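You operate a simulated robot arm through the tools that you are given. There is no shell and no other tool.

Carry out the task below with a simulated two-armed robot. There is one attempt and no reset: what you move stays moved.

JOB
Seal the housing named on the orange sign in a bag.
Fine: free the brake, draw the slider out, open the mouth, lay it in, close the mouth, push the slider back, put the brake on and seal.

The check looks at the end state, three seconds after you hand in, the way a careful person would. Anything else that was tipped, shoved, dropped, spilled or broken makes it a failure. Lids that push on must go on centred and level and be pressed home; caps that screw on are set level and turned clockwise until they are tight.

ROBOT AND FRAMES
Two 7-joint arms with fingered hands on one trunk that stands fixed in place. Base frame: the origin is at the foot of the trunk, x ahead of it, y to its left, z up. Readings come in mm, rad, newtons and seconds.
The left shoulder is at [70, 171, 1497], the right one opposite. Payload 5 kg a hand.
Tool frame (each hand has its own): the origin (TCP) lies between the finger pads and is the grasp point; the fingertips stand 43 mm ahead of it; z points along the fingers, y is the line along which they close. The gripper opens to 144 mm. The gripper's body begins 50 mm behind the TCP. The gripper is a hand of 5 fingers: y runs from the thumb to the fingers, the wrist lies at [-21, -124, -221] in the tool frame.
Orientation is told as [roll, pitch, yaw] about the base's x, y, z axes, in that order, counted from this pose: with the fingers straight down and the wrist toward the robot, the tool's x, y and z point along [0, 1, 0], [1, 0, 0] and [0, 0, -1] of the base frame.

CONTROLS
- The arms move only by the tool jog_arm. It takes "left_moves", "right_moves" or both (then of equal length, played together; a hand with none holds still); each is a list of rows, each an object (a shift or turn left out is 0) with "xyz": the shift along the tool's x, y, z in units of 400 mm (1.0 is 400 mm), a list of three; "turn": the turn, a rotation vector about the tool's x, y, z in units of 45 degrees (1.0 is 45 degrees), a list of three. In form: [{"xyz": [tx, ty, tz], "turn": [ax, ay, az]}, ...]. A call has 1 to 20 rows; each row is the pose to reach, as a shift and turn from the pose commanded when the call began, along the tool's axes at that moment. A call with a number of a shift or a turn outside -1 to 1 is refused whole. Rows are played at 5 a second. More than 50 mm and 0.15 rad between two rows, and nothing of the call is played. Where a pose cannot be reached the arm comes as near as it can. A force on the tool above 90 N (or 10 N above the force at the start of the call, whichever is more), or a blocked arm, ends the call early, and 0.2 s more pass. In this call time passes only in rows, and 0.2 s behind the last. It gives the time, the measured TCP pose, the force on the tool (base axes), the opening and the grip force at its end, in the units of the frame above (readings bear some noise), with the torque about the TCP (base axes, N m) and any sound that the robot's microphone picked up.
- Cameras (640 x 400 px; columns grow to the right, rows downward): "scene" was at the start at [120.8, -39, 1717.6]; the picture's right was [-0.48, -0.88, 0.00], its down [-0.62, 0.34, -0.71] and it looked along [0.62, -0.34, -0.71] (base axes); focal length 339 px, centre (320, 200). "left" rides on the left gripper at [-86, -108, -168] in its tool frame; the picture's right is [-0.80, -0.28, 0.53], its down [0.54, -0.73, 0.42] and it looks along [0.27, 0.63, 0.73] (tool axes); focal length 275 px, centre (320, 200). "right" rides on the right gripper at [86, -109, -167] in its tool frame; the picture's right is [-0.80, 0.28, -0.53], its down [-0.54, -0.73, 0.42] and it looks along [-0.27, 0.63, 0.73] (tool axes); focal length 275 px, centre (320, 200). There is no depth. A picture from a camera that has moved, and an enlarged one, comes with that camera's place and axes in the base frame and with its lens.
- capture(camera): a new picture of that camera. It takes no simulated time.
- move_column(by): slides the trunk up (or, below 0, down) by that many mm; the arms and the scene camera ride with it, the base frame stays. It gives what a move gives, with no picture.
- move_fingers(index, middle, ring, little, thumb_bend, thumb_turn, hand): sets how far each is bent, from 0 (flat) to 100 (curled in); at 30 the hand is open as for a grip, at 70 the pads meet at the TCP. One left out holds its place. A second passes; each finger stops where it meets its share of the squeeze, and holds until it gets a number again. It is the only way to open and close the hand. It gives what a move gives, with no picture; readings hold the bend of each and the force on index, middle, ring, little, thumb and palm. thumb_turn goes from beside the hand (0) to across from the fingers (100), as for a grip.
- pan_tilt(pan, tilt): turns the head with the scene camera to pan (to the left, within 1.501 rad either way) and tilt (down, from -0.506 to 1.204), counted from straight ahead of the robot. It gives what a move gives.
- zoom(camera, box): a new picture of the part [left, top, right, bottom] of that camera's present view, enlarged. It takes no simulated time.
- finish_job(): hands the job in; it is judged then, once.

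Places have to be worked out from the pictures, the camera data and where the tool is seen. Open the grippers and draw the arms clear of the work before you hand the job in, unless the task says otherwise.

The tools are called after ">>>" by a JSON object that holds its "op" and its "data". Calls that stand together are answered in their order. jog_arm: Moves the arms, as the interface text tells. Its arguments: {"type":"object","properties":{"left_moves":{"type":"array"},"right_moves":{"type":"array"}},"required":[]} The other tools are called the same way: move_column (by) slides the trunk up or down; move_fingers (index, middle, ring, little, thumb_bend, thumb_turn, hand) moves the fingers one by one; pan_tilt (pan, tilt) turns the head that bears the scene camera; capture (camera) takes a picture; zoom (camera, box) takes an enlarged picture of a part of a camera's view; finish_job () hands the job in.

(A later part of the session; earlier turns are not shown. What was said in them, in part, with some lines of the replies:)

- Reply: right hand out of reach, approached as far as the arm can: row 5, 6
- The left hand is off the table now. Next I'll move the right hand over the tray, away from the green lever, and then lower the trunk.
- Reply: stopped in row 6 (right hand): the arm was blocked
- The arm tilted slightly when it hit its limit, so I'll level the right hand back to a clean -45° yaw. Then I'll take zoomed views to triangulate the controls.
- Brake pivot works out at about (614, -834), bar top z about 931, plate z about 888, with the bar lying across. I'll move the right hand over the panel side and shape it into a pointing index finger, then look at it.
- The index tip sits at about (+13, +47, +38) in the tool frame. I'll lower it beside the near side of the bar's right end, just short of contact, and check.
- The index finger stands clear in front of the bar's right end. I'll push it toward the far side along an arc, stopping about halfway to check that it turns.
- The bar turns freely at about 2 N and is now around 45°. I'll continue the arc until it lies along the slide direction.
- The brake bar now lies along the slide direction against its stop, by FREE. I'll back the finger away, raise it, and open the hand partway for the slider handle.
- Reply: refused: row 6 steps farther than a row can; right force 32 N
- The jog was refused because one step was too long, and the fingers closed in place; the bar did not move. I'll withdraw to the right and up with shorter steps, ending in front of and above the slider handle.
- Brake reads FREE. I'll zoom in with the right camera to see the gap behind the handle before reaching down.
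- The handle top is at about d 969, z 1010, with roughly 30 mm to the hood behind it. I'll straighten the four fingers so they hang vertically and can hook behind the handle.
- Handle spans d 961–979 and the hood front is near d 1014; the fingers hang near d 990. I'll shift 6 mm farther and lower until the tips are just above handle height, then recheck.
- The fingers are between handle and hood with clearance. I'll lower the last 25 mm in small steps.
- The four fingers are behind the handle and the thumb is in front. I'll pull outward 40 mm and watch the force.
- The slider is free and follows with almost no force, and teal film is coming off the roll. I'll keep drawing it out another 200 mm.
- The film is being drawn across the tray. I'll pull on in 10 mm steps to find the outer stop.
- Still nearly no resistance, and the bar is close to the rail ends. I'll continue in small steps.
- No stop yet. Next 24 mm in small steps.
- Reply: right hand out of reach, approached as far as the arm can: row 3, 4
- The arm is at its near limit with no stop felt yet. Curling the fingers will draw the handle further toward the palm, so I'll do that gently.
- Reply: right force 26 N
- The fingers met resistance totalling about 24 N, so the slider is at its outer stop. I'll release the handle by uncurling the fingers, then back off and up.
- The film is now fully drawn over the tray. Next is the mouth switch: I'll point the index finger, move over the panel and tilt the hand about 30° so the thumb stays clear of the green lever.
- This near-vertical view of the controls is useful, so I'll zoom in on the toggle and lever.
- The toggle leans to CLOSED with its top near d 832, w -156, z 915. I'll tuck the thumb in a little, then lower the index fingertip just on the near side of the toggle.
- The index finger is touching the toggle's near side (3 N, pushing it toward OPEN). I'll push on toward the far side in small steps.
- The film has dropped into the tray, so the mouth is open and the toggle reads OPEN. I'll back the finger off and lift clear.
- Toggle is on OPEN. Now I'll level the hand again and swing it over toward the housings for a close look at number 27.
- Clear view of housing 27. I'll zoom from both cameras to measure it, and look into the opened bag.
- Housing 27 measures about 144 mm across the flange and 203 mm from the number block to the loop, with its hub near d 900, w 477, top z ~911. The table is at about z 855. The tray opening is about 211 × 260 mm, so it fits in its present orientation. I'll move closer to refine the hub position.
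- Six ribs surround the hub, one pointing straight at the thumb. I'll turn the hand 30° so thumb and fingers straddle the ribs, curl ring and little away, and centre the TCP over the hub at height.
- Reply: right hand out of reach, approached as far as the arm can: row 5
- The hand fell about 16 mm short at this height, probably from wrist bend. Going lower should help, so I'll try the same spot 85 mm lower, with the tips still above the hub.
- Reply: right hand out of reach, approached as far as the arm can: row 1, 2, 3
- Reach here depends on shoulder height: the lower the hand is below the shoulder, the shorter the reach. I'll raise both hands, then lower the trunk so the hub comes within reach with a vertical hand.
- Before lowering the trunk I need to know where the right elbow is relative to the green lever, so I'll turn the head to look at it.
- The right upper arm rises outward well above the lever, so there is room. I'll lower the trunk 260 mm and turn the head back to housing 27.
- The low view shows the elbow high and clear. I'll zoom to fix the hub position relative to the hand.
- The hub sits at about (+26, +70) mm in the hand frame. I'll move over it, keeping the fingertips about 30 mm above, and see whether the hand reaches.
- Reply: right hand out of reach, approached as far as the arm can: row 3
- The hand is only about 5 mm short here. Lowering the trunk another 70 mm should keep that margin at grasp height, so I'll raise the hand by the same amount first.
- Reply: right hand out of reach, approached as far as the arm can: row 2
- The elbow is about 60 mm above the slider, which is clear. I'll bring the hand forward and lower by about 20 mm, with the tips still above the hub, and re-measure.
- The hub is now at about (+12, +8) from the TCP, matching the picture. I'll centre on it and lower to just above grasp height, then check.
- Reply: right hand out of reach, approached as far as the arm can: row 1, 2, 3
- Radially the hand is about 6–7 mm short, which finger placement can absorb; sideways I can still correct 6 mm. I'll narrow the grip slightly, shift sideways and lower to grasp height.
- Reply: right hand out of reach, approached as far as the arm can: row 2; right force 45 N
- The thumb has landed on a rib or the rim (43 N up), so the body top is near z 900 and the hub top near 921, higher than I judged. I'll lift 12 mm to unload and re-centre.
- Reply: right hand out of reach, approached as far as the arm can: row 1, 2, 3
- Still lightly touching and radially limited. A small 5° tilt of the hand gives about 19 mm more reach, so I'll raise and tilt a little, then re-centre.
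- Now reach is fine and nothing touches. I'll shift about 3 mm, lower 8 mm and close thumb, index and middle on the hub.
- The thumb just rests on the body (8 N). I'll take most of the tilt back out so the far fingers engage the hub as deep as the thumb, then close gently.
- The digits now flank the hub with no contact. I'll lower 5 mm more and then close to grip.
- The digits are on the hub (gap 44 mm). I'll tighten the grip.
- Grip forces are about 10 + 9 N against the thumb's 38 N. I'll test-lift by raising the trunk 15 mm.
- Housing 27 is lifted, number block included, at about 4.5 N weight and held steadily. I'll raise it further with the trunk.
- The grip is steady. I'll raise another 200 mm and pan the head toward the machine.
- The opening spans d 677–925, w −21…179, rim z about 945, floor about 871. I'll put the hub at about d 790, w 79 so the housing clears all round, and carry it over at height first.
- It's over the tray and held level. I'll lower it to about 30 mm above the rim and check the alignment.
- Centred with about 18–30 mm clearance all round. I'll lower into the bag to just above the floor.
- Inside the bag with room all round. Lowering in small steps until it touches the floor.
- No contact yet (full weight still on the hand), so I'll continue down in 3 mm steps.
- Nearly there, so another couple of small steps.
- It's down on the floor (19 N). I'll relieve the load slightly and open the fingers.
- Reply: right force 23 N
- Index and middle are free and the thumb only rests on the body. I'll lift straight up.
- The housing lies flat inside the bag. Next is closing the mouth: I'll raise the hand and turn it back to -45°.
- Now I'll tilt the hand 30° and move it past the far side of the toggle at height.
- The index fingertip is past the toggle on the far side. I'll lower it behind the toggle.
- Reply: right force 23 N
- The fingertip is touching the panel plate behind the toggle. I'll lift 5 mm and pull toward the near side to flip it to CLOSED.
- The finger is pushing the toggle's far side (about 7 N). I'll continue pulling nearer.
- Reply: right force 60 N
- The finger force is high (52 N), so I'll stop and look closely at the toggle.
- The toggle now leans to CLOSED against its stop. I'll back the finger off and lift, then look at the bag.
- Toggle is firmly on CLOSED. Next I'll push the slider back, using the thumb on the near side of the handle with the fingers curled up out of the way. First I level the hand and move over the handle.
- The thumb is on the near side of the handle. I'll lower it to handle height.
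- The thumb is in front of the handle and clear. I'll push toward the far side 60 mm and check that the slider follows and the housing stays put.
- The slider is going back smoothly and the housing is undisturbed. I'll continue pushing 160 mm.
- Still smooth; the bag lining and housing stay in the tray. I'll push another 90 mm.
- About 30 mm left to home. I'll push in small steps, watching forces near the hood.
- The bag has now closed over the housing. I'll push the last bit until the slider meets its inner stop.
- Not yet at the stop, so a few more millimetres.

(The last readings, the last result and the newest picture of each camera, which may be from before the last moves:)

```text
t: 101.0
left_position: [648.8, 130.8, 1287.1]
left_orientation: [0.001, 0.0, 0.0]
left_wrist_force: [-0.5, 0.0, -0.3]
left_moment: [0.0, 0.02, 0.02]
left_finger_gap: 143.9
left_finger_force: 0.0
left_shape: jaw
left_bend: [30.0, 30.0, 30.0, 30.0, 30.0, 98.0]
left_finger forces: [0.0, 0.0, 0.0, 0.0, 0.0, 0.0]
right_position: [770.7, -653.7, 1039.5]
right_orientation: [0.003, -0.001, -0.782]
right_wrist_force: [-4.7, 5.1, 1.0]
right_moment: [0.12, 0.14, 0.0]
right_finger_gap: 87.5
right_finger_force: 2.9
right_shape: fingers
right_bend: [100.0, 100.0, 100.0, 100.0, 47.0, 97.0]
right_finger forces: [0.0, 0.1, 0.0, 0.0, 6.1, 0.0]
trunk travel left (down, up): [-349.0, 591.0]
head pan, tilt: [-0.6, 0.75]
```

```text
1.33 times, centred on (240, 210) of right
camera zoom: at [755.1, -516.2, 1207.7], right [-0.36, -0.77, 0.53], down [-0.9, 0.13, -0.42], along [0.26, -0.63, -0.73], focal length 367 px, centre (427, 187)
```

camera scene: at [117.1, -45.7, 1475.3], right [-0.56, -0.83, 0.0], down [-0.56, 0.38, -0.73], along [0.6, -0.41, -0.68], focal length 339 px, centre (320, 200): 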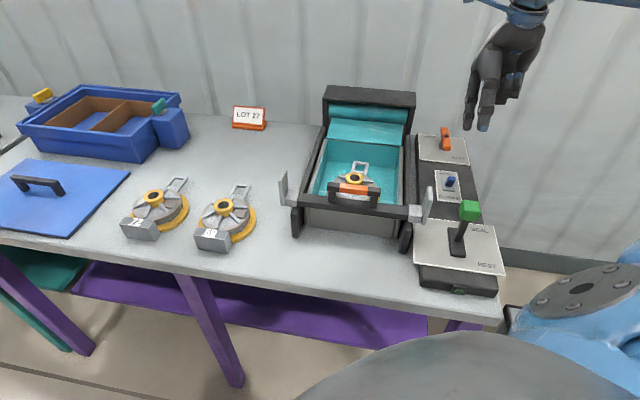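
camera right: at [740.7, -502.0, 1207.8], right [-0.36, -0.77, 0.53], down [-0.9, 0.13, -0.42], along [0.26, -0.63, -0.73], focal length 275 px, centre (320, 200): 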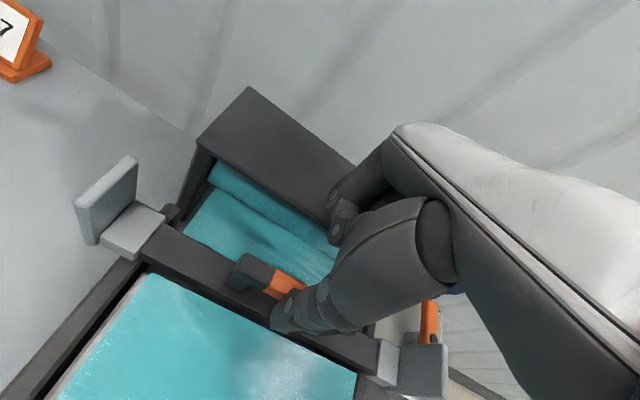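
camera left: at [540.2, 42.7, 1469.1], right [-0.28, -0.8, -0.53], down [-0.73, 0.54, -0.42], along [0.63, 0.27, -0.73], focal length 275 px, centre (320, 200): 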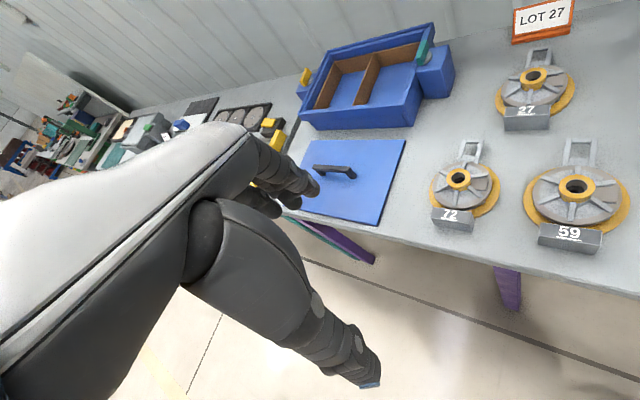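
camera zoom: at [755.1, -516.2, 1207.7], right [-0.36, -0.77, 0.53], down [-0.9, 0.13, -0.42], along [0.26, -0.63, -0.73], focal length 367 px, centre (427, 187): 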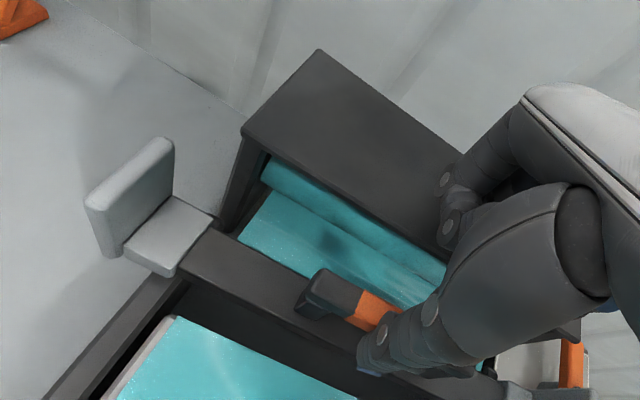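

Resistance has risen to about 7 N with no further motion, so the slider is at its inner stop. I'll give it one more firm nudge and then retreat.

>>> {"op": "jog_arm", "data": {"right_moves": [{"xyz": [0, 0.0075, 0]}, {"xyz": [0, 0.015, 0]}]}}

>>> {"op": "jog_arm", "data": {"right_moves": [{"xyz": [0, -0.05, 0]}, {"xyz": [0, -0.09, -0.03]}, {"xyz": [0, -0.12, -0.12]}, {"xyz": [0, -0.15, -0.22]}, {"xyz": [0, -0.18, -0.3]}]}}

>>> {"op": "capture", "data": {"camera": "scene"}}

>>> {"op": "capture", "data": {"camera": "right"}}

```text
t: 101.6
left_position: [648.2, 130.4, 1287.4]
left_orientation: [0.002, 0.0, 0.0]
left_wrist_force: [0.2, -0.3, 0.1]
left_moment: [0.02, 0.01, 0.02]
left_finger_gap: 143.7
left_finger_force: 0.2
left_shape: jaw
left_bend: [30.0, 30.0, 30.0, 30.0, 30.0, 98.0]
left_finger forces: [0.0, 0.0, 0.1, 0.1, 0.0, 0.0]
right_position: [773.8, -658.1, 1039.9]
right_orientation: [0.0, -0.002, -0.782]
right_wrist_force: [-7.1, 7.7, -1.0]
right_moment: [0.12, 0.17, 0.0]
right_finger_gap: 89.3
right_finger_force: 5.1
right_shape: fingers
right_bend: [100.0, 100.0, 100.0, 100.0, 45.0, 97.0]
right_finger forces: [0.1, 0.1, 0.0, 0.0, 9.7, 0.0]
trunk travel left (down, up): [-349.0, 591.0]
head pan, tilt: [-0.6, 0.75]
```

```text
t: 102.8
left_position: [647.8, 130.5, 1287.2]
left_orientation: [-0.001, 0.001, -0.001]
left_wrist_force: [-0.6, 1.1, -0.2]
left_moment: [-0.04, 0.0, -0.02]
left_finger_gap: 144.0
left_finger_force: 0.1
left_shape: jaw
left_bend: [30.0, 30.0, 30.0, 30.0, 30.0, 98.0]
left_finger forces: [0.0, 0.0, 0.0, 0.0, 0.0, 0.0]
right_position: [723.4, -609.5, 1158.3]
right_orientation: [0.0, -0.002, -0.782]
right_wrist_force: [0.0, 0.0, 0.5]
right_moment: [-0.05, -0.05, -0.02]
right_finger_gap: 84.6
right_finger_force: 0.0
right_shape: fingers
right_bend: [100.0, 100.0, 100.0, 100.0, 50.0, 97.0]
right_finger forces: [0.1, 0.1, 0.1, 0.0, 0.0, 0.0]
trunk travel left (down, up): [-349.0, 591.0]
head pan, tilt: [-0.6, 0.75]
```

```text
taken
camera scene: at [116.9, -45.5, 1475.3], right [-0.56, -0.83, 0.0], down [-0.56, 0.38, -0.73], along [0.6, -0.41, -0.68], focal length 339 px, centre (320, 200)
```

scene: 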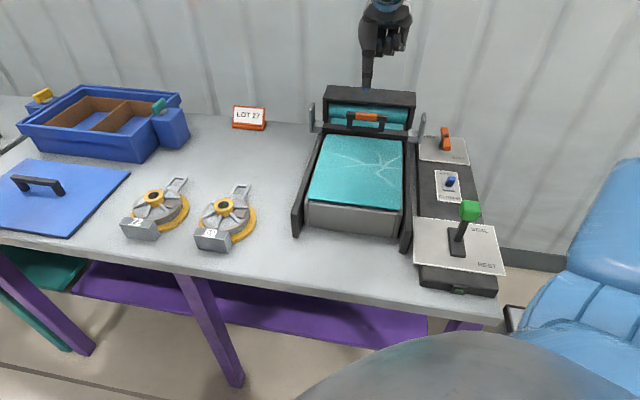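

```text
taken
camera right: at [707.5, -471.1, 1327.0], right [-0.36, -0.76, 0.53], down [-0.9, 0.13, -0.42], along [0.26, -0.63, -0.73], focal length 275 px, centre (320, 200)
```

right: 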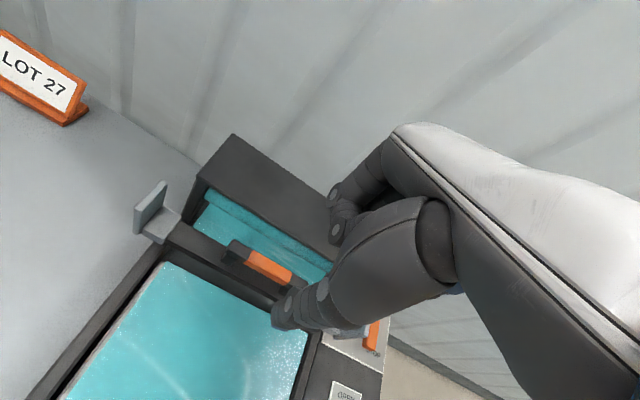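

Slider home and film closed over the housing. Now the brake: I'll point the index finger again and move over to the right of the bar's near half.

>>> {"op": "move_fingers", "data": {"hand": "right", "index": 45, "thumb_bend": 45}}

>>> {"op": "jog_arm", "data": {"right_moves": [{"xyz": [-0.1, 0, 0]}, {"xyz": [-0.2, 0, 0]}, {"xyz": [-0.3, 0, 0]}, {"xyz": [-0.4, 0, 0]}, {"xyz": [-0.5, 0, 0]}, {"xyz": [-0.6, 0, 0]}, {"xyz": [-0.7, 0.003, 0]}, {"xyz": [-0.7, 0.003, 0.1]}, {"xyz": [-0.7, 0.003, 0.2]}, {"xyz": [-0.7, 0.003, 0.3]}]}}

>>> {"op": "capture", "data": {"camera": "right"}}

>>> {"op": "zoom", "data": {"camera": "scene", "box": [400, 40, 520, 200]}}

```text
t: 103.8
left_position: [650.2, 129.5, 1285.7]
left_orientation: [0.001, 0.0, -0.001]
left_wrist_force: [-0.6, 0.5, -0.4]
left_moment: [0.01, 0.01, -0.01]
left_finger_gap: 144.0
left_finger_force: 0.0
left_shape: jaw
left_bend: [30.0, 30.0, 30.0, 30.0, 30.0, 98.0]
left_finger forces: [0.0, 0.0, 0.1, 0.0, 0.1, 0.0]
right_position: [724.4, -609.4, 1158.0]
right_orientation: [0.0, 0.002, -0.78]
right_wrist_force: [0.1, 0.5, -0.3]
right_moment: [-0.05, -0.01, 0.04]
right_finger_gap: 95.8
right_finger_force: 0.1
right_shape: fingers
right_bend: [45.0, 100.0, 100.0, 100.0, 45.0, 97.0]
right_finger forces: [0.0, 0.0, 0.0, 0.0, 0.0, 0.0]
trunk travel left (down, up): [-349.0, 591.0]
head pan, tilt: [-0.6, 0.75]
```

```text
t: 106.0
left_position: [650.4, 126.5, 1286.9]
left_orientation: [0.002, 0.001, 0.0]
left_wrist_force: [0.4, -0.5, -0.1]
left_moment: [0.05, 0.02, -0.02]
left_finger_gap: 143.5
left_finger_force: 0.0
left_shape: jaw
left_bend: [30.0, 30.0, 30.0, 30.0, 30.0, 98.0]
left_finger forces: [0.0, 0.1, 0.1, 0.0, 0.0, 0.0]
right_position: [527.7, -809.1, 1038.7]
right_orientation: [0.002, -0.002, -0.782]
right_wrist_force: [0.2, -0.7, 0.1]
right_moment: [0.03, 0.01, 0.03]
right_finger_gap: 96.4
right_finger_force: 0.0
right_shape: fingers
right_bend: [45.0, 100.0, 100.0, 100.0, 45.0, 98.0]
right_finger forces: [0.0, 0.0, 0.0, 0.0, 0.0, 0.1]
trunk travel left (down, up): [-349.0, 591.0]
head pan, tilt: [-0.6, 0.75]
```

```text
taken
camera right: at [512.5, -671.7, 1206.7], right [-0.36, -0.77, 0.53], down [-0.9, 0.13, -0.42], along [0.26, -0.63, -0.73], focal length 275 px, centre (320, 200)
```

right: 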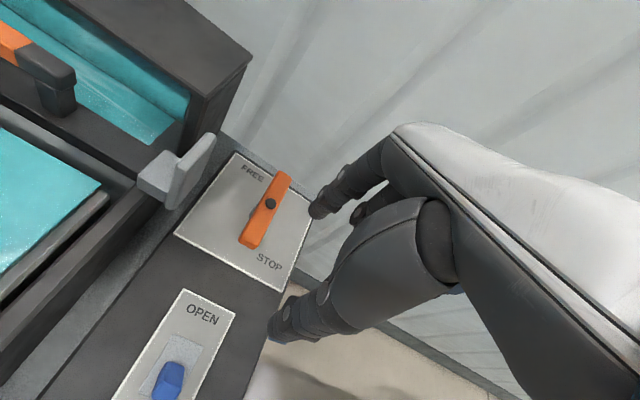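

```text
2.50 times, centred on (460, 120) of scene
camera zoom: at [118.1, -48.0, 1475.3], right [-0.57, -0.82, 0.0], down [-0.56, 0.39, -0.73], along [0.6, -0.41, -0.68], focal length 847 px, centre (-30, 400)
```

zoom: 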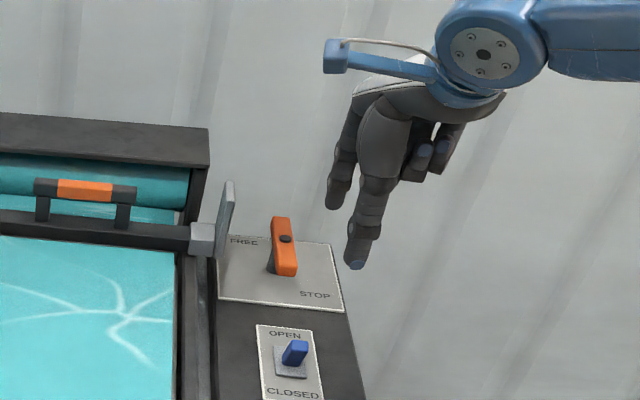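

In position. I'll lower the fingertip to bar height beside the bar.

>>> {"op": "jog_arm", "data": {"right_moves": [{"xyz": [0, 0, 0.09]}, {"xyz": [0, 0, 0.18]}, {"xyz": [0, 0, 0.237]}]}}

>>> {"op": "zoom", "data": {"camera": "right", "box": [130, 80, 400, 320]}}

>>> {"op": "zoom", "data": {"camera": "scene", "box": [400, 40, 520, 200]}}

```text
t: 106.8
left_position: [649.4, 127.2, 1287.3]
left_orientation: [0.0, 0.0, 0.0]
left_wrist_force: [0.5, 0.9, 0.3]
left_moment: [-0.03, 0.01, -0.02]
left_finger_gap: 143.9
left_finger_force: 0.1
left_shape: jaw
left_bend: [30.0, 30.0, 30.0, 30.0, 30.0, 98.0]
left_finger forces: [0.1, 0.0, 0.0, 0.1, 0.1, 0.0]
right_position: [527.0, -808.5, 945.9]
right_orientation: [-0.001, -0.001, -0.782]
right_wrist_force: [-0.8, 0.1, 0.7]
right_moment: [0.0, 0.0, 0.01]
right_finger_gap: 96.6
right_finger_force: 0.0
right_shape: fingers
right_bend: [45.0, 100.0, 100.0, 100.0, 45.0, 98.0]
right_finger forces: [0.0, 0.0, 0.0, 0.1, 0.1, 0.0]
trunk travel left (down, up): [-349.0, 591.0]
head pan, tilt: [-0.6, 0.75]
```

```text
1.67 times, centred on (265, 200) of right
camera zoom: at [511.7, -670.3, 1112.9], right [-0.36, -0.76, 0.53], down [-0.9, 0.13, -0.42], along [0.26, -0.63, -0.73], focal length 459 px, centre (412, 200)
```

zoom: 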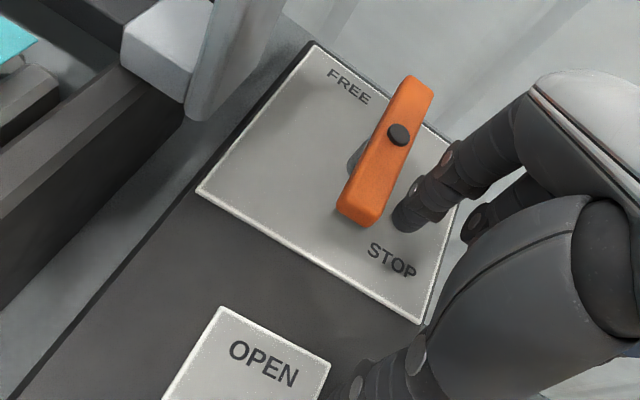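

```text
2.50 times, centred on (460, 120) of scene
camera zoom: at [117.8, -46.5, 1475.3], right [-0.56, -0.83, 0.0], down [-0.56, 0.39, -0.73], along [0.6, -0.41, -0.68], focal length 847 px, centre (-30, 400)
```

zoom: 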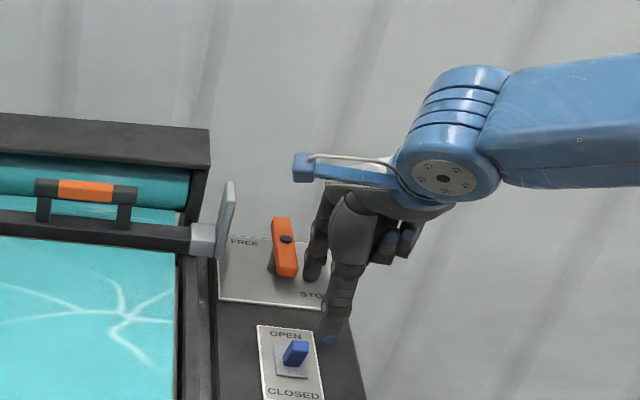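

The index finger is right of the bar's near half. I'll sweep it left along the arc, first halfway.

>>> {"op": "jog_arm", "data": {"right_moves": [{"xyz": [0.03, 0.005, 0]}, {"xyz": [0.046, 0.0, 0]}, {"xyz": [0.062, -0.002, 0]}, {"xyz": [0.08, -0.002, 0]}, {"xyz": [0.095, -0.0005, 0]}]}}

>>> {"op": "zoom", "data": {"camera": "right", "box": [130, 80, 400, 320]}}

>>> {"op": "zoom", "data": {"camera": "scene", "box": [400, 40, 520, 200]}}

```text
t: 108.0
left_position: [649.4, 128.9, 1286.9]
left_orientation: [-0.001, 0.002, -0.002]
left_wrist_force: [-0.1, -0.7, -0.5]
left_moment: [-0.01, 0.0, -0.02]
left_finger_gap: 143.6
left_finger_force: 0.0
left_shape: jaw
left_bend: [30.0, 30.0, 30.0, 30.0, 30.0, 98.0]
left_finger forces: [0.1, 0.1, 0.0, 0.0, 0.0, 0.1]
right_position: [554.5, -780.1, 944.4]
right_orientation: [0.001, 0.0, -0.781]
right_wrist_force: [-6.5, 1.0, 0.1]
right_moment: [0.04, 0.03, -0.13]
right_finger_gap: 91.9
right_finger_force: 2.7
right_shape: fingers
right_bend: [47.0, 100.0, 100.0, 100.0, 45.0, 98.0]
right_finger forces: [5.7, 0.0, 0.0, 0.0, 0.1, 0.0]
trunk travel left (down, up): [-349.0, 591.0]
head pan, tilt: [-0.6, 0.75]
```

```text
1.67 times, centred on (265, 200) of right
camera zoom: at [538.5, -641.6, 1113.0], right [-0.36, -0.77, 0.53], down [-0.9, 0.13, -0.42], along [0.26, -0.63, -0.73], focal length 459 px, centre (412, 200)
```

zoom: 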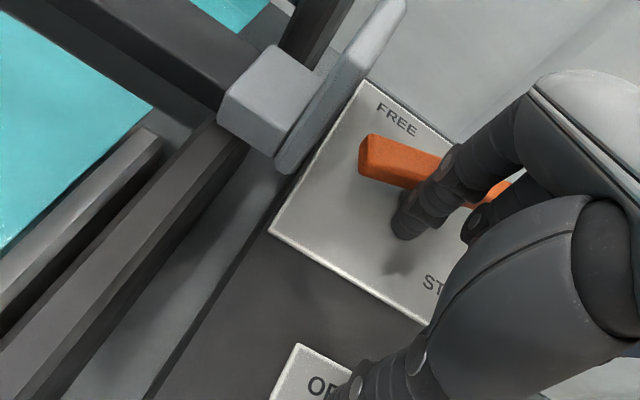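

```text
2.50 times, centred on (460, 120) of scene
camera zoom: at [117.3, -46.3, 1475.3], right [-0.56, -0.83, 0.0], down [-0.56, 0.39, -0.73], along [0.6, -0.41, -0.68], focal length 847 px, centre (-30, 400)
```

zoom: 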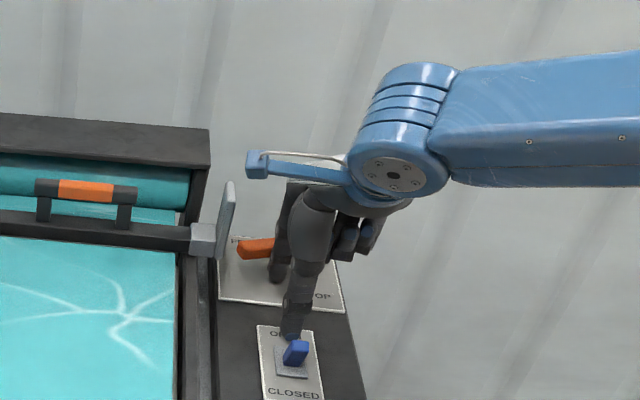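

The bar is about two-thirds turned. I'll finish the arc, ending with a firm push against the STOP end.

>>> {"op": "jog_arm", "data": {"right_moves": [{"xyz": [0.014, 0.007, 0]}, {"xyz": [0.027, 0.016, 0]}, {"xyz": [0.038, 0.028, 0]}, {"xyz": [0.046, 0.04, 0]}, {"xyz": [0.048, 0.052, 0]}, {"xyz": [0.048, 0.062, 0]}]}}

>>> {"op": "zoom", "data": {"camera": "right", "box": [130, 80, 400, 320]}}

>>> {"op": "zoom", "data": {"camera": "scene", "box": [400, 40, 520, 200]}}

```text
t: 109.4
left_position: [647.7, 129.7, 1287.7]
left_orientation: [-0.002, 0.0, 0.0]
left_wrist_force: [-0.1, 0.5, 0.1]
left_moment: [-0.01, 0.02, 0.02]
left_finger_gap: 143.9
left_finger_force: 0.1
left_shape: jaw
left_bend: [30.0, 30.0, 30.0, 30.0, 30.0, 98.0]
left_finger forces: [0.1, 0.0, 0.1, 0.0, 0.0, 0.1]
right_position: [585.2, -783.0, 947.5]
right_orientation: [0.002, -0.002, -0.782]
right_wrist_force: [-12.4, 5.3, 4.2]
right_moment: [-0.01, -0.02, -0.1]
right_finger_gap: 65.9
right_finger_force: 7.0
right_shape: fingers
right_bend: [66.0, 100.0, 100.0, 100.0, 45.0, 98.0]
right_finger forces: [13.8, 0.0, 0.0, 0.0, 0.0, 0.0]
trunk travel left (down, up): [-349.0, 591.0]
head pan, tilt: [-0.6, 0.75]
```

```text
1.67 times, centred on (265, 200) of right
camera zoom: at [568.3, -645.3, 1114.5], right [-0.36, -0.76, 0.53], down [-0.9, 0.13, -0.43], along [0.26, -0.63, -0.73], focal length 459 px, centre (412, 200)
```

zoom: 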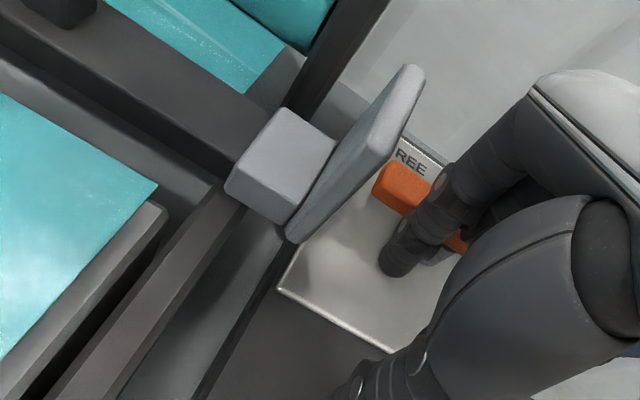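

```text
2.50 times, centred on (460, 120) of scene
camera zoom: at [115.9, -45.6, 1475.5], right [-0.57, -0.82, 0.0], down [-0.56, 0.39, -0.73], along [0.6, -0.41, -0.68], focal length 847 px, centre (-30, 400)
```

zoom: 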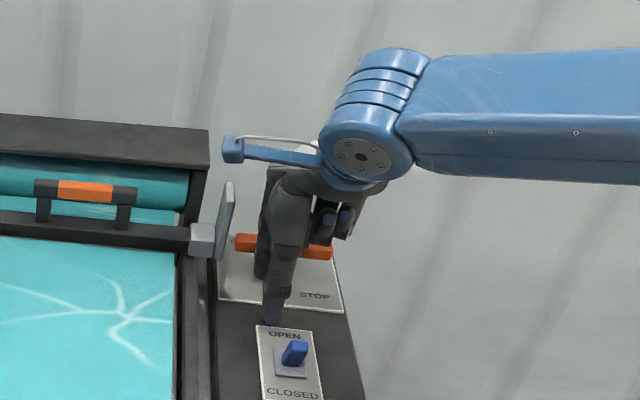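

The bar lies across again and firmly resists, so it is at STOP. I'll back off and lift away to verify.

>>> {"op": "jog_arm", "data": {"right_moves": [{"xyz": [0, -0.04, 0]}, {"xyz": [-0.01, -0.08, -0.01]}, {"xyz": [-0.02, -0.09, -0.1]}, {"xyz": [-0.03, -0.1, -0.2]}, {"xyz": [-0.05, -0.1, -0.3]}, {"xyz": [-0.1, -0.1, -0.4]}]}}

>>> {"op": "capture", "data": {"camera": "right"}}

>>> {"op": "zoom", "data": {"camera": "scene", "box": [400, 100, 500, 200]}}

```text
t: 110.8
left_position: [647.6, 129.5, 1287.7]
left_orientation: [-0.002, -0.002, 0.0]
left_wrist_force: [-0.6, 1.2, 0.2]
left_moment: [0.0, -0.07, 0.02]
left_finger_gap: 144.0
left_finger_force: 0.1
left_shape: jaw
left_bend: [30.0, 30.0, 30.0, 30.0, 30.0, 98.0]
left_finger forces: [0.0, 0.0, 0.0, 0.0, 0.1, 0.0]
right_position: [528.2, -782.5, 1105.5]
right_orientation: [0.002, 0.0, -0.779]
right_wrist_force: [0.1, 0.4, 0.0]
right_moment: [-0.03, -0.02, -0.02]
right_finger_gap: 96.4
right_finger_force: 0.1
right_shape: fingers
right_bend: [45.0, 100.0, 100.0, 100.0, 45.0, 98.0]
right_finger forces: [0.1, 0.0, 0.0, 0.0, 0.1, 0.0]
trunk travel left (down, up): [-349.0, 591.0]
head pan, tilt: [-0.6, 0.75]
```

```text
taken
camera right: at [512.2, -644.0, 1274.3], right [-0.36, -0.77, 0.53], down [-0.9, 0.13, -0.43], along [0.26, -0.63, -0.73], focal length 275 px, centre (320, 200)
```

right: 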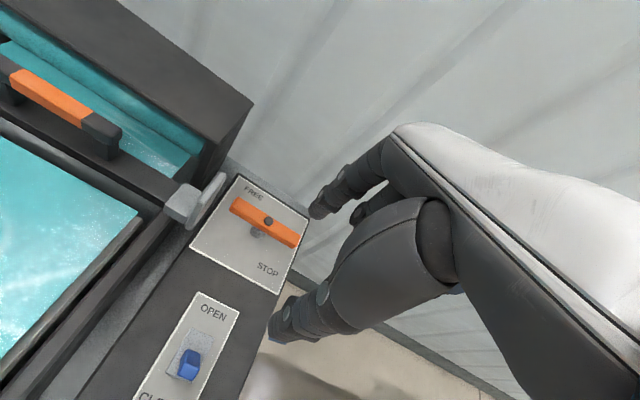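

```text
4.00 times, centred on (450, 150) of scene
camera zoom: at [115.6, -45.5, 1475.4], right [-0.56, -0.83, 0.0], down [-0.56, 0.38, -0.73], along [0.6, -0.41, -0.68], focal length 1356 px, centre (-200, 400)
```

zoom: 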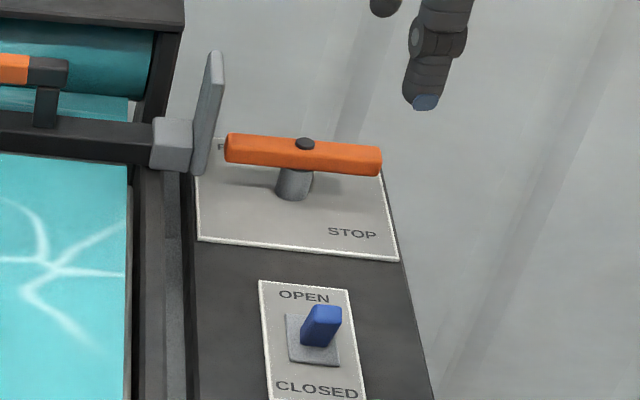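

Brake bar is back at STOP. Now the seal lever: I'll zoom in to locate the green knob precisely.

>>> {"op": "zoom", "data": {"camera": "scene", "box": [410, 185, 510, 300]}}

>>> {"op": "capture", "data": {"camera": "scene"}}

```text
3.48 times, centred on (460, 242) of scene
camera zoom: at [115.6, -45.5, 1475.4], right [-0.56, -0.83, 0.0], down [-0.56, 0.38, -0.73], along [0.6, -0.41, -0.68], focal length 1179 px, centre (-167, 52)
```

zoom: 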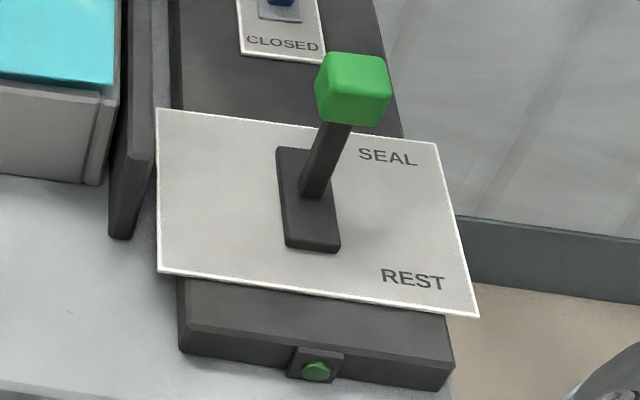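

```text
taken
camera scene: at [115.6, -45.5, 1475.4], right [-0.56, -0.83, 0.0], down [-0.56, 0.38, -0.73], along [0.6, -0.41, -0.68], focal length 339 px, centre (320, 200)
```

scene: 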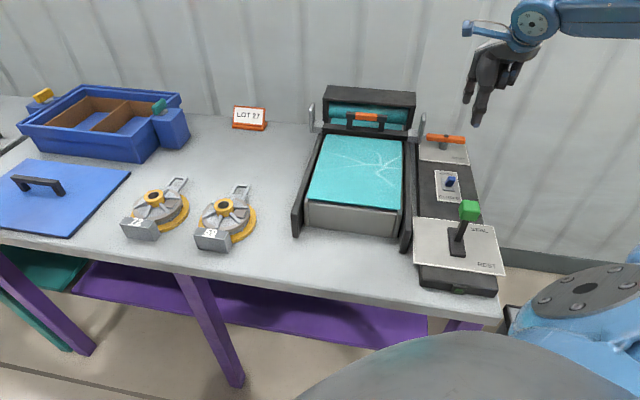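

The knob stands near d 650, w -160, z about 990 and nearly upright. I'll curl the index, use the thumb as pusher, and move above the lever on its near side.

>>> {"op": "move_fingers", "data": {"hand": "right", "index": 100, "thumb_bend": 32}}

>>> {"op": "jog_arm", "data": {"right_moves": [{"xyz": [0.011, -0.1, -0.03]}, {"xyz": [0.022, -0.2, -0.05]}, {"xyz": [0.033, -0.3, -0.05]}, {"xyz": [0.044, -0.4, -0.05]}, {"xyz": [0.055, -0.5, -0.05]}, {"xyz": [0.066, -0.6, -0.05]}]}}

>>> {"op": "capture", "data": {"camera": "right"}}

>>> {"op": "capture", "data": {"camera": "scene"}}

```text
t: 111.8
left_position: [649.6, 129.4, 1287.5]
left_orientation: [0.0, 0.001, 0.001]
left_wrist_force: [1.0, -0.3, 0.2]
left_moment: [0.04, 0.01, 0.03]
left_finger_gap: 143.7
left_finger_force: 0.0
left_shape: jaw
left_bend: [30.0, 30.0, 30.0, 30.0, 30.0, 98.0]
left_finger forces: [0.0, 0.0, 0.0, 0.0, 0.0, 0.1]
right_position: [529.6, -782.7, 1104.1]
right_orientation: [0.0, 0.0, -0.782]
right_wrist_force: [0.3, -0.6, 0.3]
right_moment: [-0.05, 0.0, -0.04]
right_finger_gap: 97.3
right_finger_force: 0.1
right_shape: fingers
right_bend: [100.0, 100.0, 100.0, 100.0, 32.0, 98.0]
right_finger forces: [0.1, 0.1, 0.0, 0.2, 0.1, 0.0]
trunk travel left (down, up): [-349.0, 591.0]
head pan, tilt: [-0.6, 0.75]
```

```text
t: 113.2
left_position: [647.5, 130.0, 1287.6]
left_orientation: [-0.001, -0.002, 0.0]
left_wrist_force: [0.0, 1.1, 0.7]
left_moment: [-0.05, -0.03, 0.0]
left_finger_gap: 143.8
left_finger_force: 0.1
left_shape: jaw
left_bend: [30.0, 30.0, 30.0, 30.0, 30.0, 98.0]
left_finger forces: [0.0, 0.1, 0.0, 0.0, 0.0, 0.0]
right_position: [374.8, -596.6, 1128.4]
right_orientation: [0.002, -0.003, -0.781]
right_wrist_force: [0.6, 0.2, 0.7]
right_moment: [-0.03, 0.0, 0.0]
right_finger_gap: 97.3
right_finger_force: 0.1
right_shape: fingers
right_bend: [100.0, 100.0, 100.0, 100.0, 32.0, 98.0]
right_finger forces: [0.0, 0.0, 0.0, 0.0, 0.0, 0.0]
trunk travel left (down, up): [-349.0, 591.0]
head pan, tilt: [-0.6, 0.75]
```

```text
taken
camera right: at [358.6, -457.9, 1296.8], right [-0.36, -0.76, 0.53], down [-0.9, 0.13, -0.43], along [0.26, -0.63, -0.73], focal length 275 px, centre (320, 200)
```

right: 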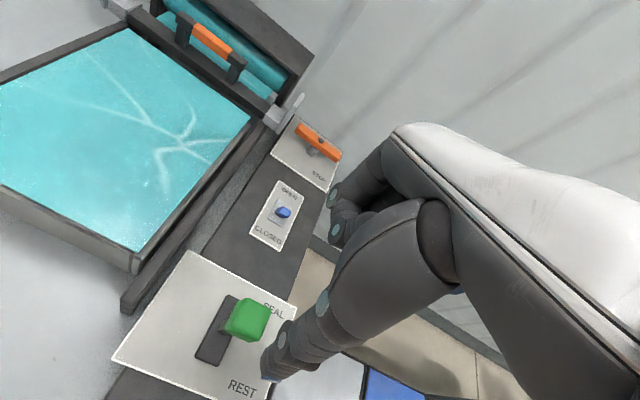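

```text
taken
camera scene: at [116.1, -44.8, 1475.5], right [-0.56, -0.83, 0.0], down [-0.56, 0.38, -0.73], along [0.6, -0.41, -0.68], focal length 339 px, centre (320, 200)
```

scene: 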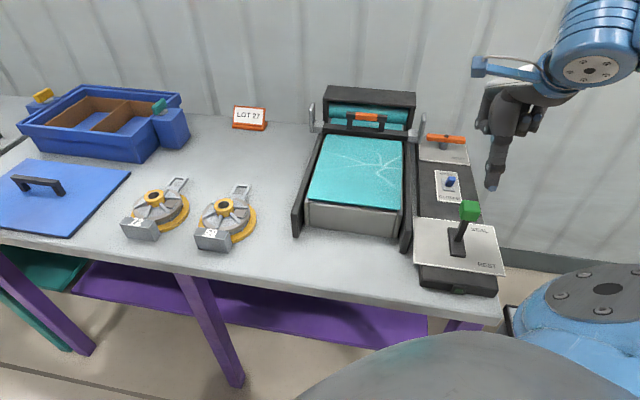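

The thumb tip is just on the near side of the knob. I'll lower it to knob height.

>>> {"op": "jog_arm", "data": {"right_moves": [{"xyz": [0.01, -0.005, 0.09]}, {"xyz": [0.018, -0.005, 0.18]}, {"xyz": [0.018, -0.005, 0.265]}]}}

>>> {"op": "capture", "data": {"camera": "right"}}

>>> {"op": "zoom", "data": {"camera": "scene", "box": [400, 120, 540, 300]}}

```text
t: 114.0
left_position: [650.9, 128.5, 1286.4]
left_orientation: [-0.001, 0.0, 0.0]
left_wrist_force: [1.0, -0.9, -0.5]
left_moment: [0.03, 0.04, -0.02]
left_finger_gap: 143.9
left_finger_force: 0.1
left_shape: jaw
left_bend: [30.0, 30.0, 30.0, 30.0, 30.0, 98.0]
left_finger forces: [0.1, 0.0, 0.0, 0.0, 0.0, 0.0]
right_position: [389.4, -599.6, 1019.6]
right_orientation: [0.003, 0.001, -0.782]
right_wrist_force: [-0.1, 0.8, 2.5]
right_moment: [0.13, 0.1, -0.05]
right_finger_gap: 97.6
right_finger_force: 1.6
right_shape: fingers
right_bend: [100.0, 100.0, 100.0, 100.0, 31.0, 97.0]
right_finger forces: [0.0, 0.1, 0.0, 0.0, 2.3, 0.1]
right hand out of reach, approached as far as the arm can: row 1, 2, 3
trunk travel left (down, up): [-349.0, 591.0]
head pan, tilt: [-0.6, 0.75]
```

```text
taken
camera right: at [372.9, -462.5, 1188.1], right [-0.36, -0.77, 0.53], down [-0.9, 0.13, -0.42], along [0.26, -0.63, -0.73], focal length 275 px, centre (320, 200)
```

right: 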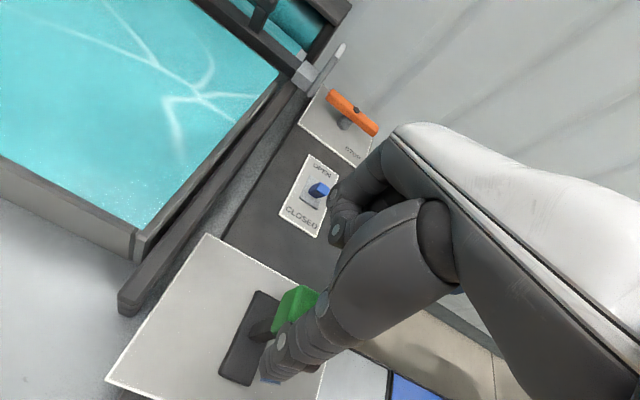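

```text
2.22 times, centred on (470, 210) of scene
camera zoom: at [118.0, -47.2, 1475.4], right [-0.57, -0.82, 0.0], down [-0.56, 0.39, -0.73], along [0.6, -0.41, -0.68], focal length 753 px, centre (-13, 178)
```

zoom: 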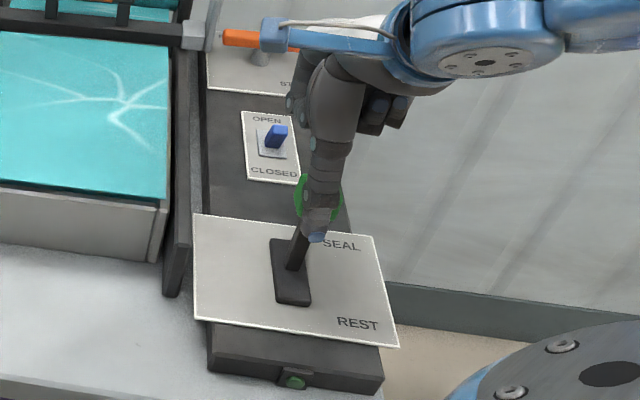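

The thumb rests on the knob's near side (2 N). I'll now push it toward SEAL in small steps.

>>> {"op": "jog_arm", "data": {"right_moves": [{"xyz": [0, 0.02, 0]}, {"xyz": [0, 0.04, 0.003]}, {"xyz": [0, 0.06, 0.008]}, {"xyz": [0, 0.08, 0.013]}]}}

>>> {"op": "capture", "data": {"camera": "right"}}

>>> {"op": "zoom", "data": {"camera": "scene", "box": [400, 120, 540, 300]}}

```text
t: 115.0
left_position: [650.2, 129.0, 1286.2]
left_orientation: [0.001, 0.0, -0.002]
left_wrist_force: [0.4, 0.8, -0.3]
left_moment: [0.02, 0.02, -0.01]
left_finger_gap: 143.9
left_finger_force: 0.1
left_shape: jaw
left_bend: [30.0, 30.0, 30.0, 30.0, 30.0, 98.0]
left_finger forces: [0.1, 0.0, 0.0, 0.0, 0.1, 0.0]
right_position: [411.2, -621.9, 1014.5]
right_orientation: [0.0, -0.003, -0.781]
right_wrist_force: [-1.0, 1.4, 2.9]
right_moment: [0.17, 0.2, 0.02]
right_finger_gap: 98.7
right_finger_force: 1.6
right_shape: fingers
right_bend: [100.0, 100.0, 100.0, 100.0, 31.0, 97.0]
right_finger forces: [0.1, 0.0, 0.1, 0.0, 3.4, 0.1]
trunk travel left (down, up): [-349.0, 591.0]
head pan, tilt: [-0.6, 0.75]
```

```text
taken
camera right: at [395.3, -483.8, 1182.2], right [-0.36, -0.77, 0.53], down [-0.9, 0.13, -0.42], along [0.26, -0.63, -0.73], focal length 275 px, centre (320, 200)
```

right: 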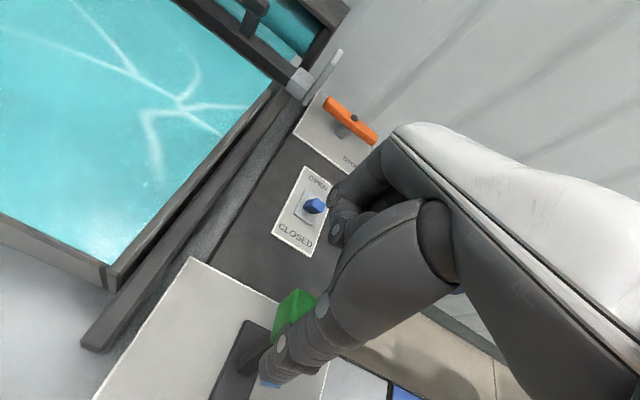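

```text
2.22 times, centred on (470, 210) of scene
camera zoom: at [117.6, -46.4, 1475.3], right [-0.56, -0.83, 0.0], down [-0.56, 0.39, -0.73], along [0.6, -0.41, -0.68], focal length 753 px, centre (-13, 178)
```

zoom: 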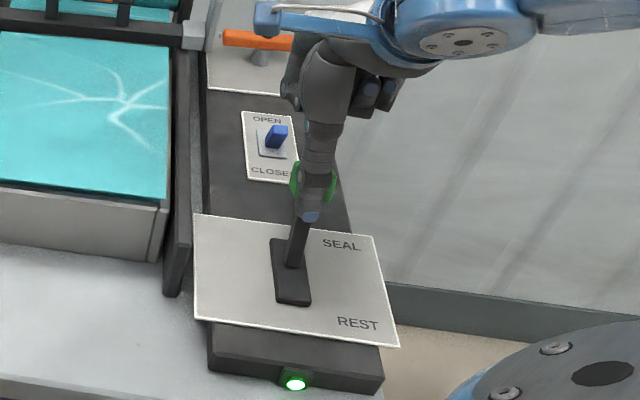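

The indicator lamp on the machine's front has lit green. I'll push the lever on to its end stop.

>>> {"op": "jog_arm", "data": {"right_moves": [{"xyz": [0, 0.018, 0.006]}, {"xyz": [0, 0.036, 0.012]}, {"xyz": [0, 0.054, 0.019]}]}}

>>> {"op": "capture", "data": {"camera": "right"}}

>>> {"op": "zoom", "data": {"camera": "scene", "box": [300, 80, 540, 300]}}

```text
t: 115.8
left_position: [648.8, 130.0, 1286.9]
left_orientation: [-0.002, -0.001, -0.001]
left_wrist_force: [0.5, 0.3, -0.4]
left_moment: [-0.01, 0.01, 0.03]
left_finger_gap: 143.7
left_finger_force: 0.1
left_shape: jaw
left_bend: [30.0, 30.0, 30.0, 30.0, 30.0, 98.0]
left_finger forces: [0.0, 0.0, 0.0, 0.0, 0.0, 0.0]
right_position: [425.3, -636.2, 1007.7]
right_orientation: [0.0, -0.002, -0.784]
right_wrist_force: [-4.8, 4.9, 6.4]
right_moment: [0.53, 0.48, -0.06]
right_finger_gap: 101.7
right_finger_force: 4.7
right_shape: fingers
right_bend: [100.0, 100.0, 100.0, 100.0, 27.0, 97.0]
right_finger forces: [0.0, 0.1, 0.1, 0.0, 8.9, 0.0]
trunk travel left (down, up): [-349.0, 591.0]
head pan, tilt: [-0.6, 0.75]
```

```text
taken
camera right: at [408.8, -497.6, 1175.3], right [-0.36, -0.76, 0.53], down [-0.9, 0.13, -0.42], along [0.26, -0.63, -0.73], focal length 275 px, centre (320, 200)
```

right: 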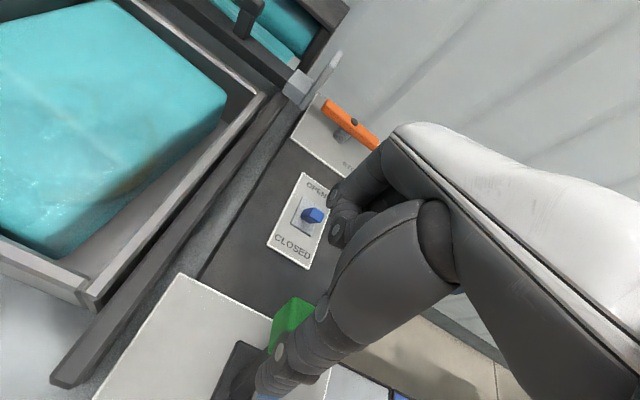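

```text
1.82 times, centred on (420, 190) of scene
camera zoom: at [116.6, -45.0, 1475.5], right [-0.57, -0.82, 0.0], down [-0.56, 0.38, -0.73], along [0.6, -0.41, -0.68], focal length 616 px, centre (138, 218)
```

zoom: 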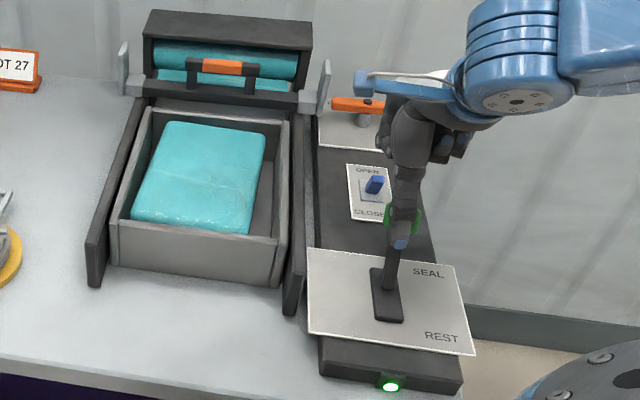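

The bag is sealed: a closed teal packet lies in the tray and the lamp is green. I'll withdraw the thumb from the lever.

>>> {"op": "jog_arm", "data": {"right_moves": [{"xyz": [0, -0.02, -0.01]}, {"xyz": [0, -0.045, -0.03]}, {"xyz": [0, -0.06, -0.1]}, {"xyz": [0, -0.06, -0.2]}, {"xyz": [0, -0.06, -0.3]}, {"xyz": [0, -0.06, -0.4]}]}}

>>> {"op": "capture", "data": {"camera": "scene"}}

>>> {"op": "zoom", "data": {"camera": "scene", "box": [300, 80, 540, 300]}}

>>> {"op": "capture", "data": {"camera": "right"}}

```text
t: 117.2
left_position: [649.8, 131.1, 1287.5]
left_orientation: [0.001, 0.0, 0.0]
left_wrist_force: [-0.1, 0.0, -0.1]
left_moment: [-0.02, -0.06, -0.01]
left_finger_gap: 143.8
left_finger_force: 0.0
left_shape: jaw
left_bend: [30.0, 30.0, 30.0, 30.0, 30.0, 98.0]
left_finger forces: [0.0, 0.0, 0.1, 0.1, 0.1, 0.0]
right_position: [406.9, -618.6, 1166.9]
right_orientation: [0.001, -0.003, -0.781]
right_wrist_force: [-1.1, 0.3, 1.2]
right_moment: [-0.08, -0.01, -0.02]
right_finger_gap: 97.8
right_finger_force: 0.1
right_shape: fingers
right_bend: [100.0, 100.0, 100.0, 100.0, 32.0, 97.0]
right_finger forces: [0.1, 0.1, 0.1, 0.1, 0.1, 0.0]
trunk travel left (down, up): [-349.0, 591.0]
head pan, tilt: [-0.6, 0.75]
```

```text
taken
camera scene: at [116.9, -45.5, 1475.3], right [-0.56, -0.83, 0.0], down [-0.56, 0.38, -0.73], along [0.6, -0.41, -0.68], focal length 339 px, centre (320, 200)
```

scene: 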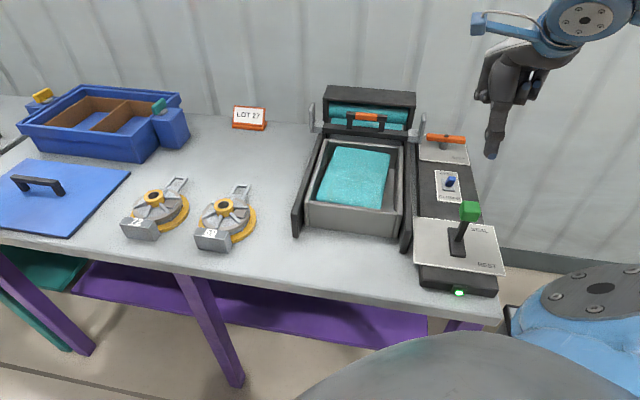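

```text
1.82 times, centred on (420, 190) of scene
camera zoom: at [116.9, -45.5, 1475.3], right [-0.56, -0.83, 0.0], down [-0.56, 0.38, -0.73], along [0.6, -0.41, -0.68], focal length 616 px, centre (138, 218)
```

zoom: 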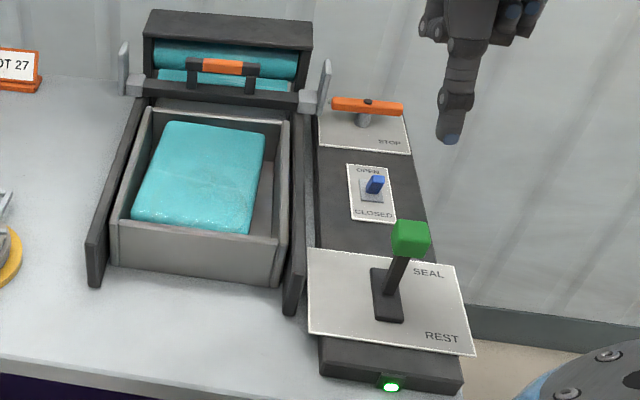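

```text
taken
camera right: at [391.1, -480.6, 1335.2], right [-0.36, -0.76, 0.53], down [-0.9, 0.13, -0.42], along [0.26, -0.63, -0.73], focal length 275 px, centre (320, 200)
```

right: 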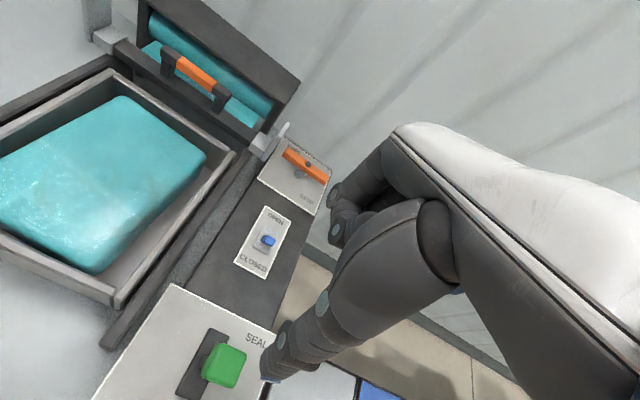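

Sealed packet in the tray, slider home, brake on STOP, toggle CLOSED, and the lever has returned to REST by itself. I'll open the hand and raise both arms clear.

>>> {"op": "move_fingers", "data": {"hand": "right", "index": 30, "middle": 30, "ring": 30, "little": 30, "thumb_bend": 30, "thumb_turn": 98}}

>>> {"op": "move_column", "data": {"by": 220}}

>>> {"op": "capture", "data": {"camera": "scene"}}

>>> {"op": "capture", "data": {"camera": "right"}}

>>> {"op": "capture", "data": {"camera": "left"}}

```text
t: 118.2
left_position: [647.9, 129.7, 1287.5]
left_orientation: [0.001, 0.0, 0.001]
left_wrist_force: [0.9, 0.4, -0.3]
left_moment: [-0.03, -0.01, -0.03]
left_finger_gap: 143.9
left_finger_force: 0.0
left_shape: jaw
left_bend: [30.0, 30.0, 30.0, 30.0, 30.0, 98.0]
left_finger forces: [0.0, 0.1, 0.1, 0.0, 0.1, 0.0]
right_position: [406.6, -620.2, 1165.6]
right_orientation: [0.0, 0.0, -0.782]
right_wrist_force: [-0.9, 0.4, 0.6]
right_moment: [-0.02, 0.02, 0.0]
right_finger_gap: 149.3
right_finger_force: 0.1
right_shape: fingers
right_bend: [30.0, 30.0, 30.0, 30.0, 30.0, 96.0]
right_finger forces: [0.0, 0.0, 0.1, 0.0, 0.0, 0.0]
trunk travel left (down, up): [-349.0, 591.0]
head pan, tilt: [-0.6, 0.75]
```

```text
t: 120.5
left_position: [650.4, 129.2, 1507.1]
left_orientation: [0.001, -0.002, -0.001]
left_wrist_force: [0.3, -0.1, 0.3]
left_moment: [-0.01, 0.01, 0.0]
left_finger_gap: 143.8
left_finger_force: 0.0
left_shape: jaw
left_bend: [30.0, 30.0, 30.0, 30.0, 30.0, 98.0]
left_finger forces: [0.0, 0.1, 0.1, 0.0, 0.0, 0.0]
right_position: [408.2, -620.8, 1385.4]
right_orientation: [-0.002, -0.001, -0.781]
right_wrist_force: [-0.5, -1.2, 0.1]
right_moment: [-0.01, -0.01, 0.01]
right_finger_gap: 149.6
right_finger_force: 0.0
right_shape: fingers
right_bend: [30.0, 30.0, 30.0, 30.0, 30.0, 96.0]
right_finger forces: [0.1, 0.1, 0.1, 0.0, 0.0, 0.0]
trunk travel left (down, up): [-569.0, 371.0]
head pan, tilt: [-0.6, 0.75]
```

```text
taken
camera scene: at [117.8, -46.5, 1695.2], right [-0.56, -0.83, 0.0], down [-0.56, 0.39, -0.73], along [0.6, -0.41, -0.68], focal length 339 px, centre (320, 200)
```

scene: 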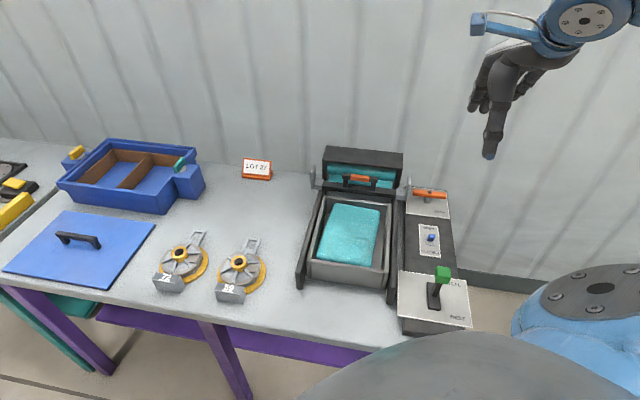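

```text
taken
camera right: at [391.9, -481.7, 1554.0], right [-0.36, -0.77, 0.53], down [-0.9, 0.13, -0.42], along [0.26, -0.63, -0.73], focal length 275 px, centre (320, 200)
```

right: 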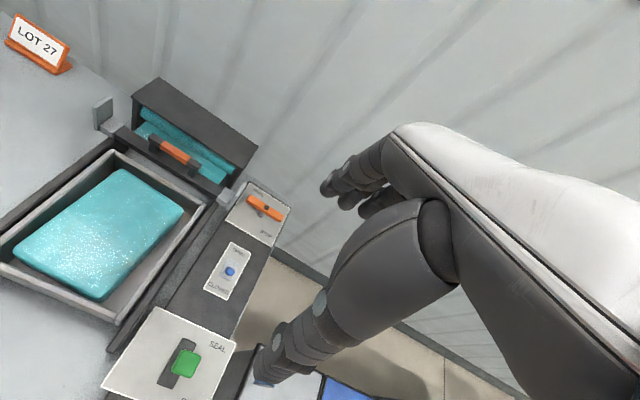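

```text
taken
camera left: at [540.2, 42.6, 1674.1], right [-0.28, -0.8, -0.53], down [-0.73, 0.54, -0.42], along [0.63, 0.27, -0.73], focal length 275 px, centre (320, 200)
```

left: 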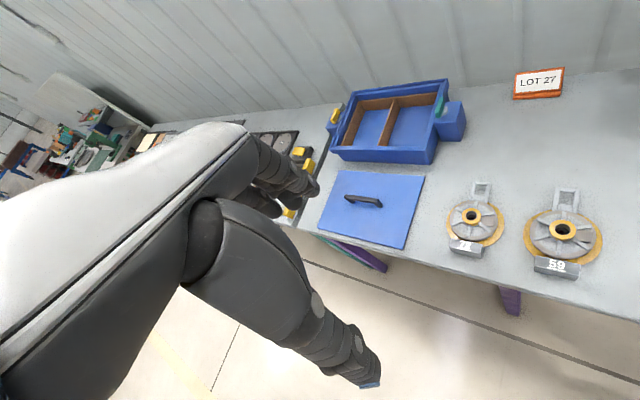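

Everything looks in order; one last zoom on the controls before handing in.

>>> {"op": "zoom", "data": {"camera": "scene", "box": [290, 135, 490, 345]}}

```text
1.90 times, centred on (390, 240) of scene
camera zoom: at [117.8, -46.5, 1695.2], right [-0.56, -0.83, 0.0], down [-0.56, 0.39, -0.73], along [0.6, -0.41, -0.68], focal length 646 px, centre (187, 124)
```

zoom: 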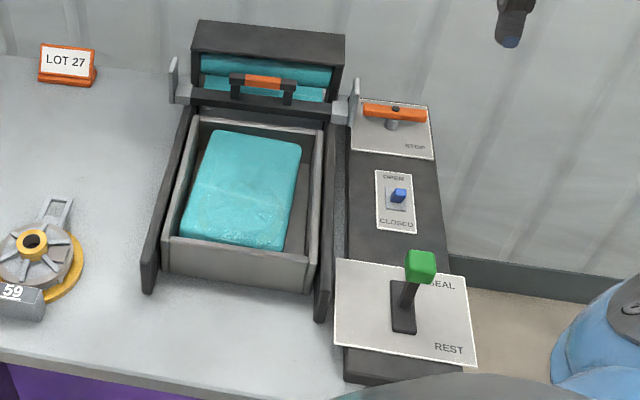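

The sealed bag lies in the tray, the slider is home, the brake is across at STOP, the toggle is on CLOSED and the lever is at rest. The other housings and the sign are untouched, both hands are open and the arms are clear, so I'll hand in.

>>> {"op": "finish_job", "data": {}}

```text
The job is handed in.
```

Housing 27, the one named on the orange sign, is sealed in a bag and lying in the machine's tray. The machine's front lamp turned green as it sealed, and the job is handed in.

- **Machine:** the slider is fully home, the brake is on STOP and the mouth switch is on CLOSED. The seal lever went back to its upright rest position by itself after sealing.
- **Everything else:** housings 59 and 72, the sign and the blue box and lid are where they started.
- **Robot:** both hands are open and the arms are raised clear of the work.
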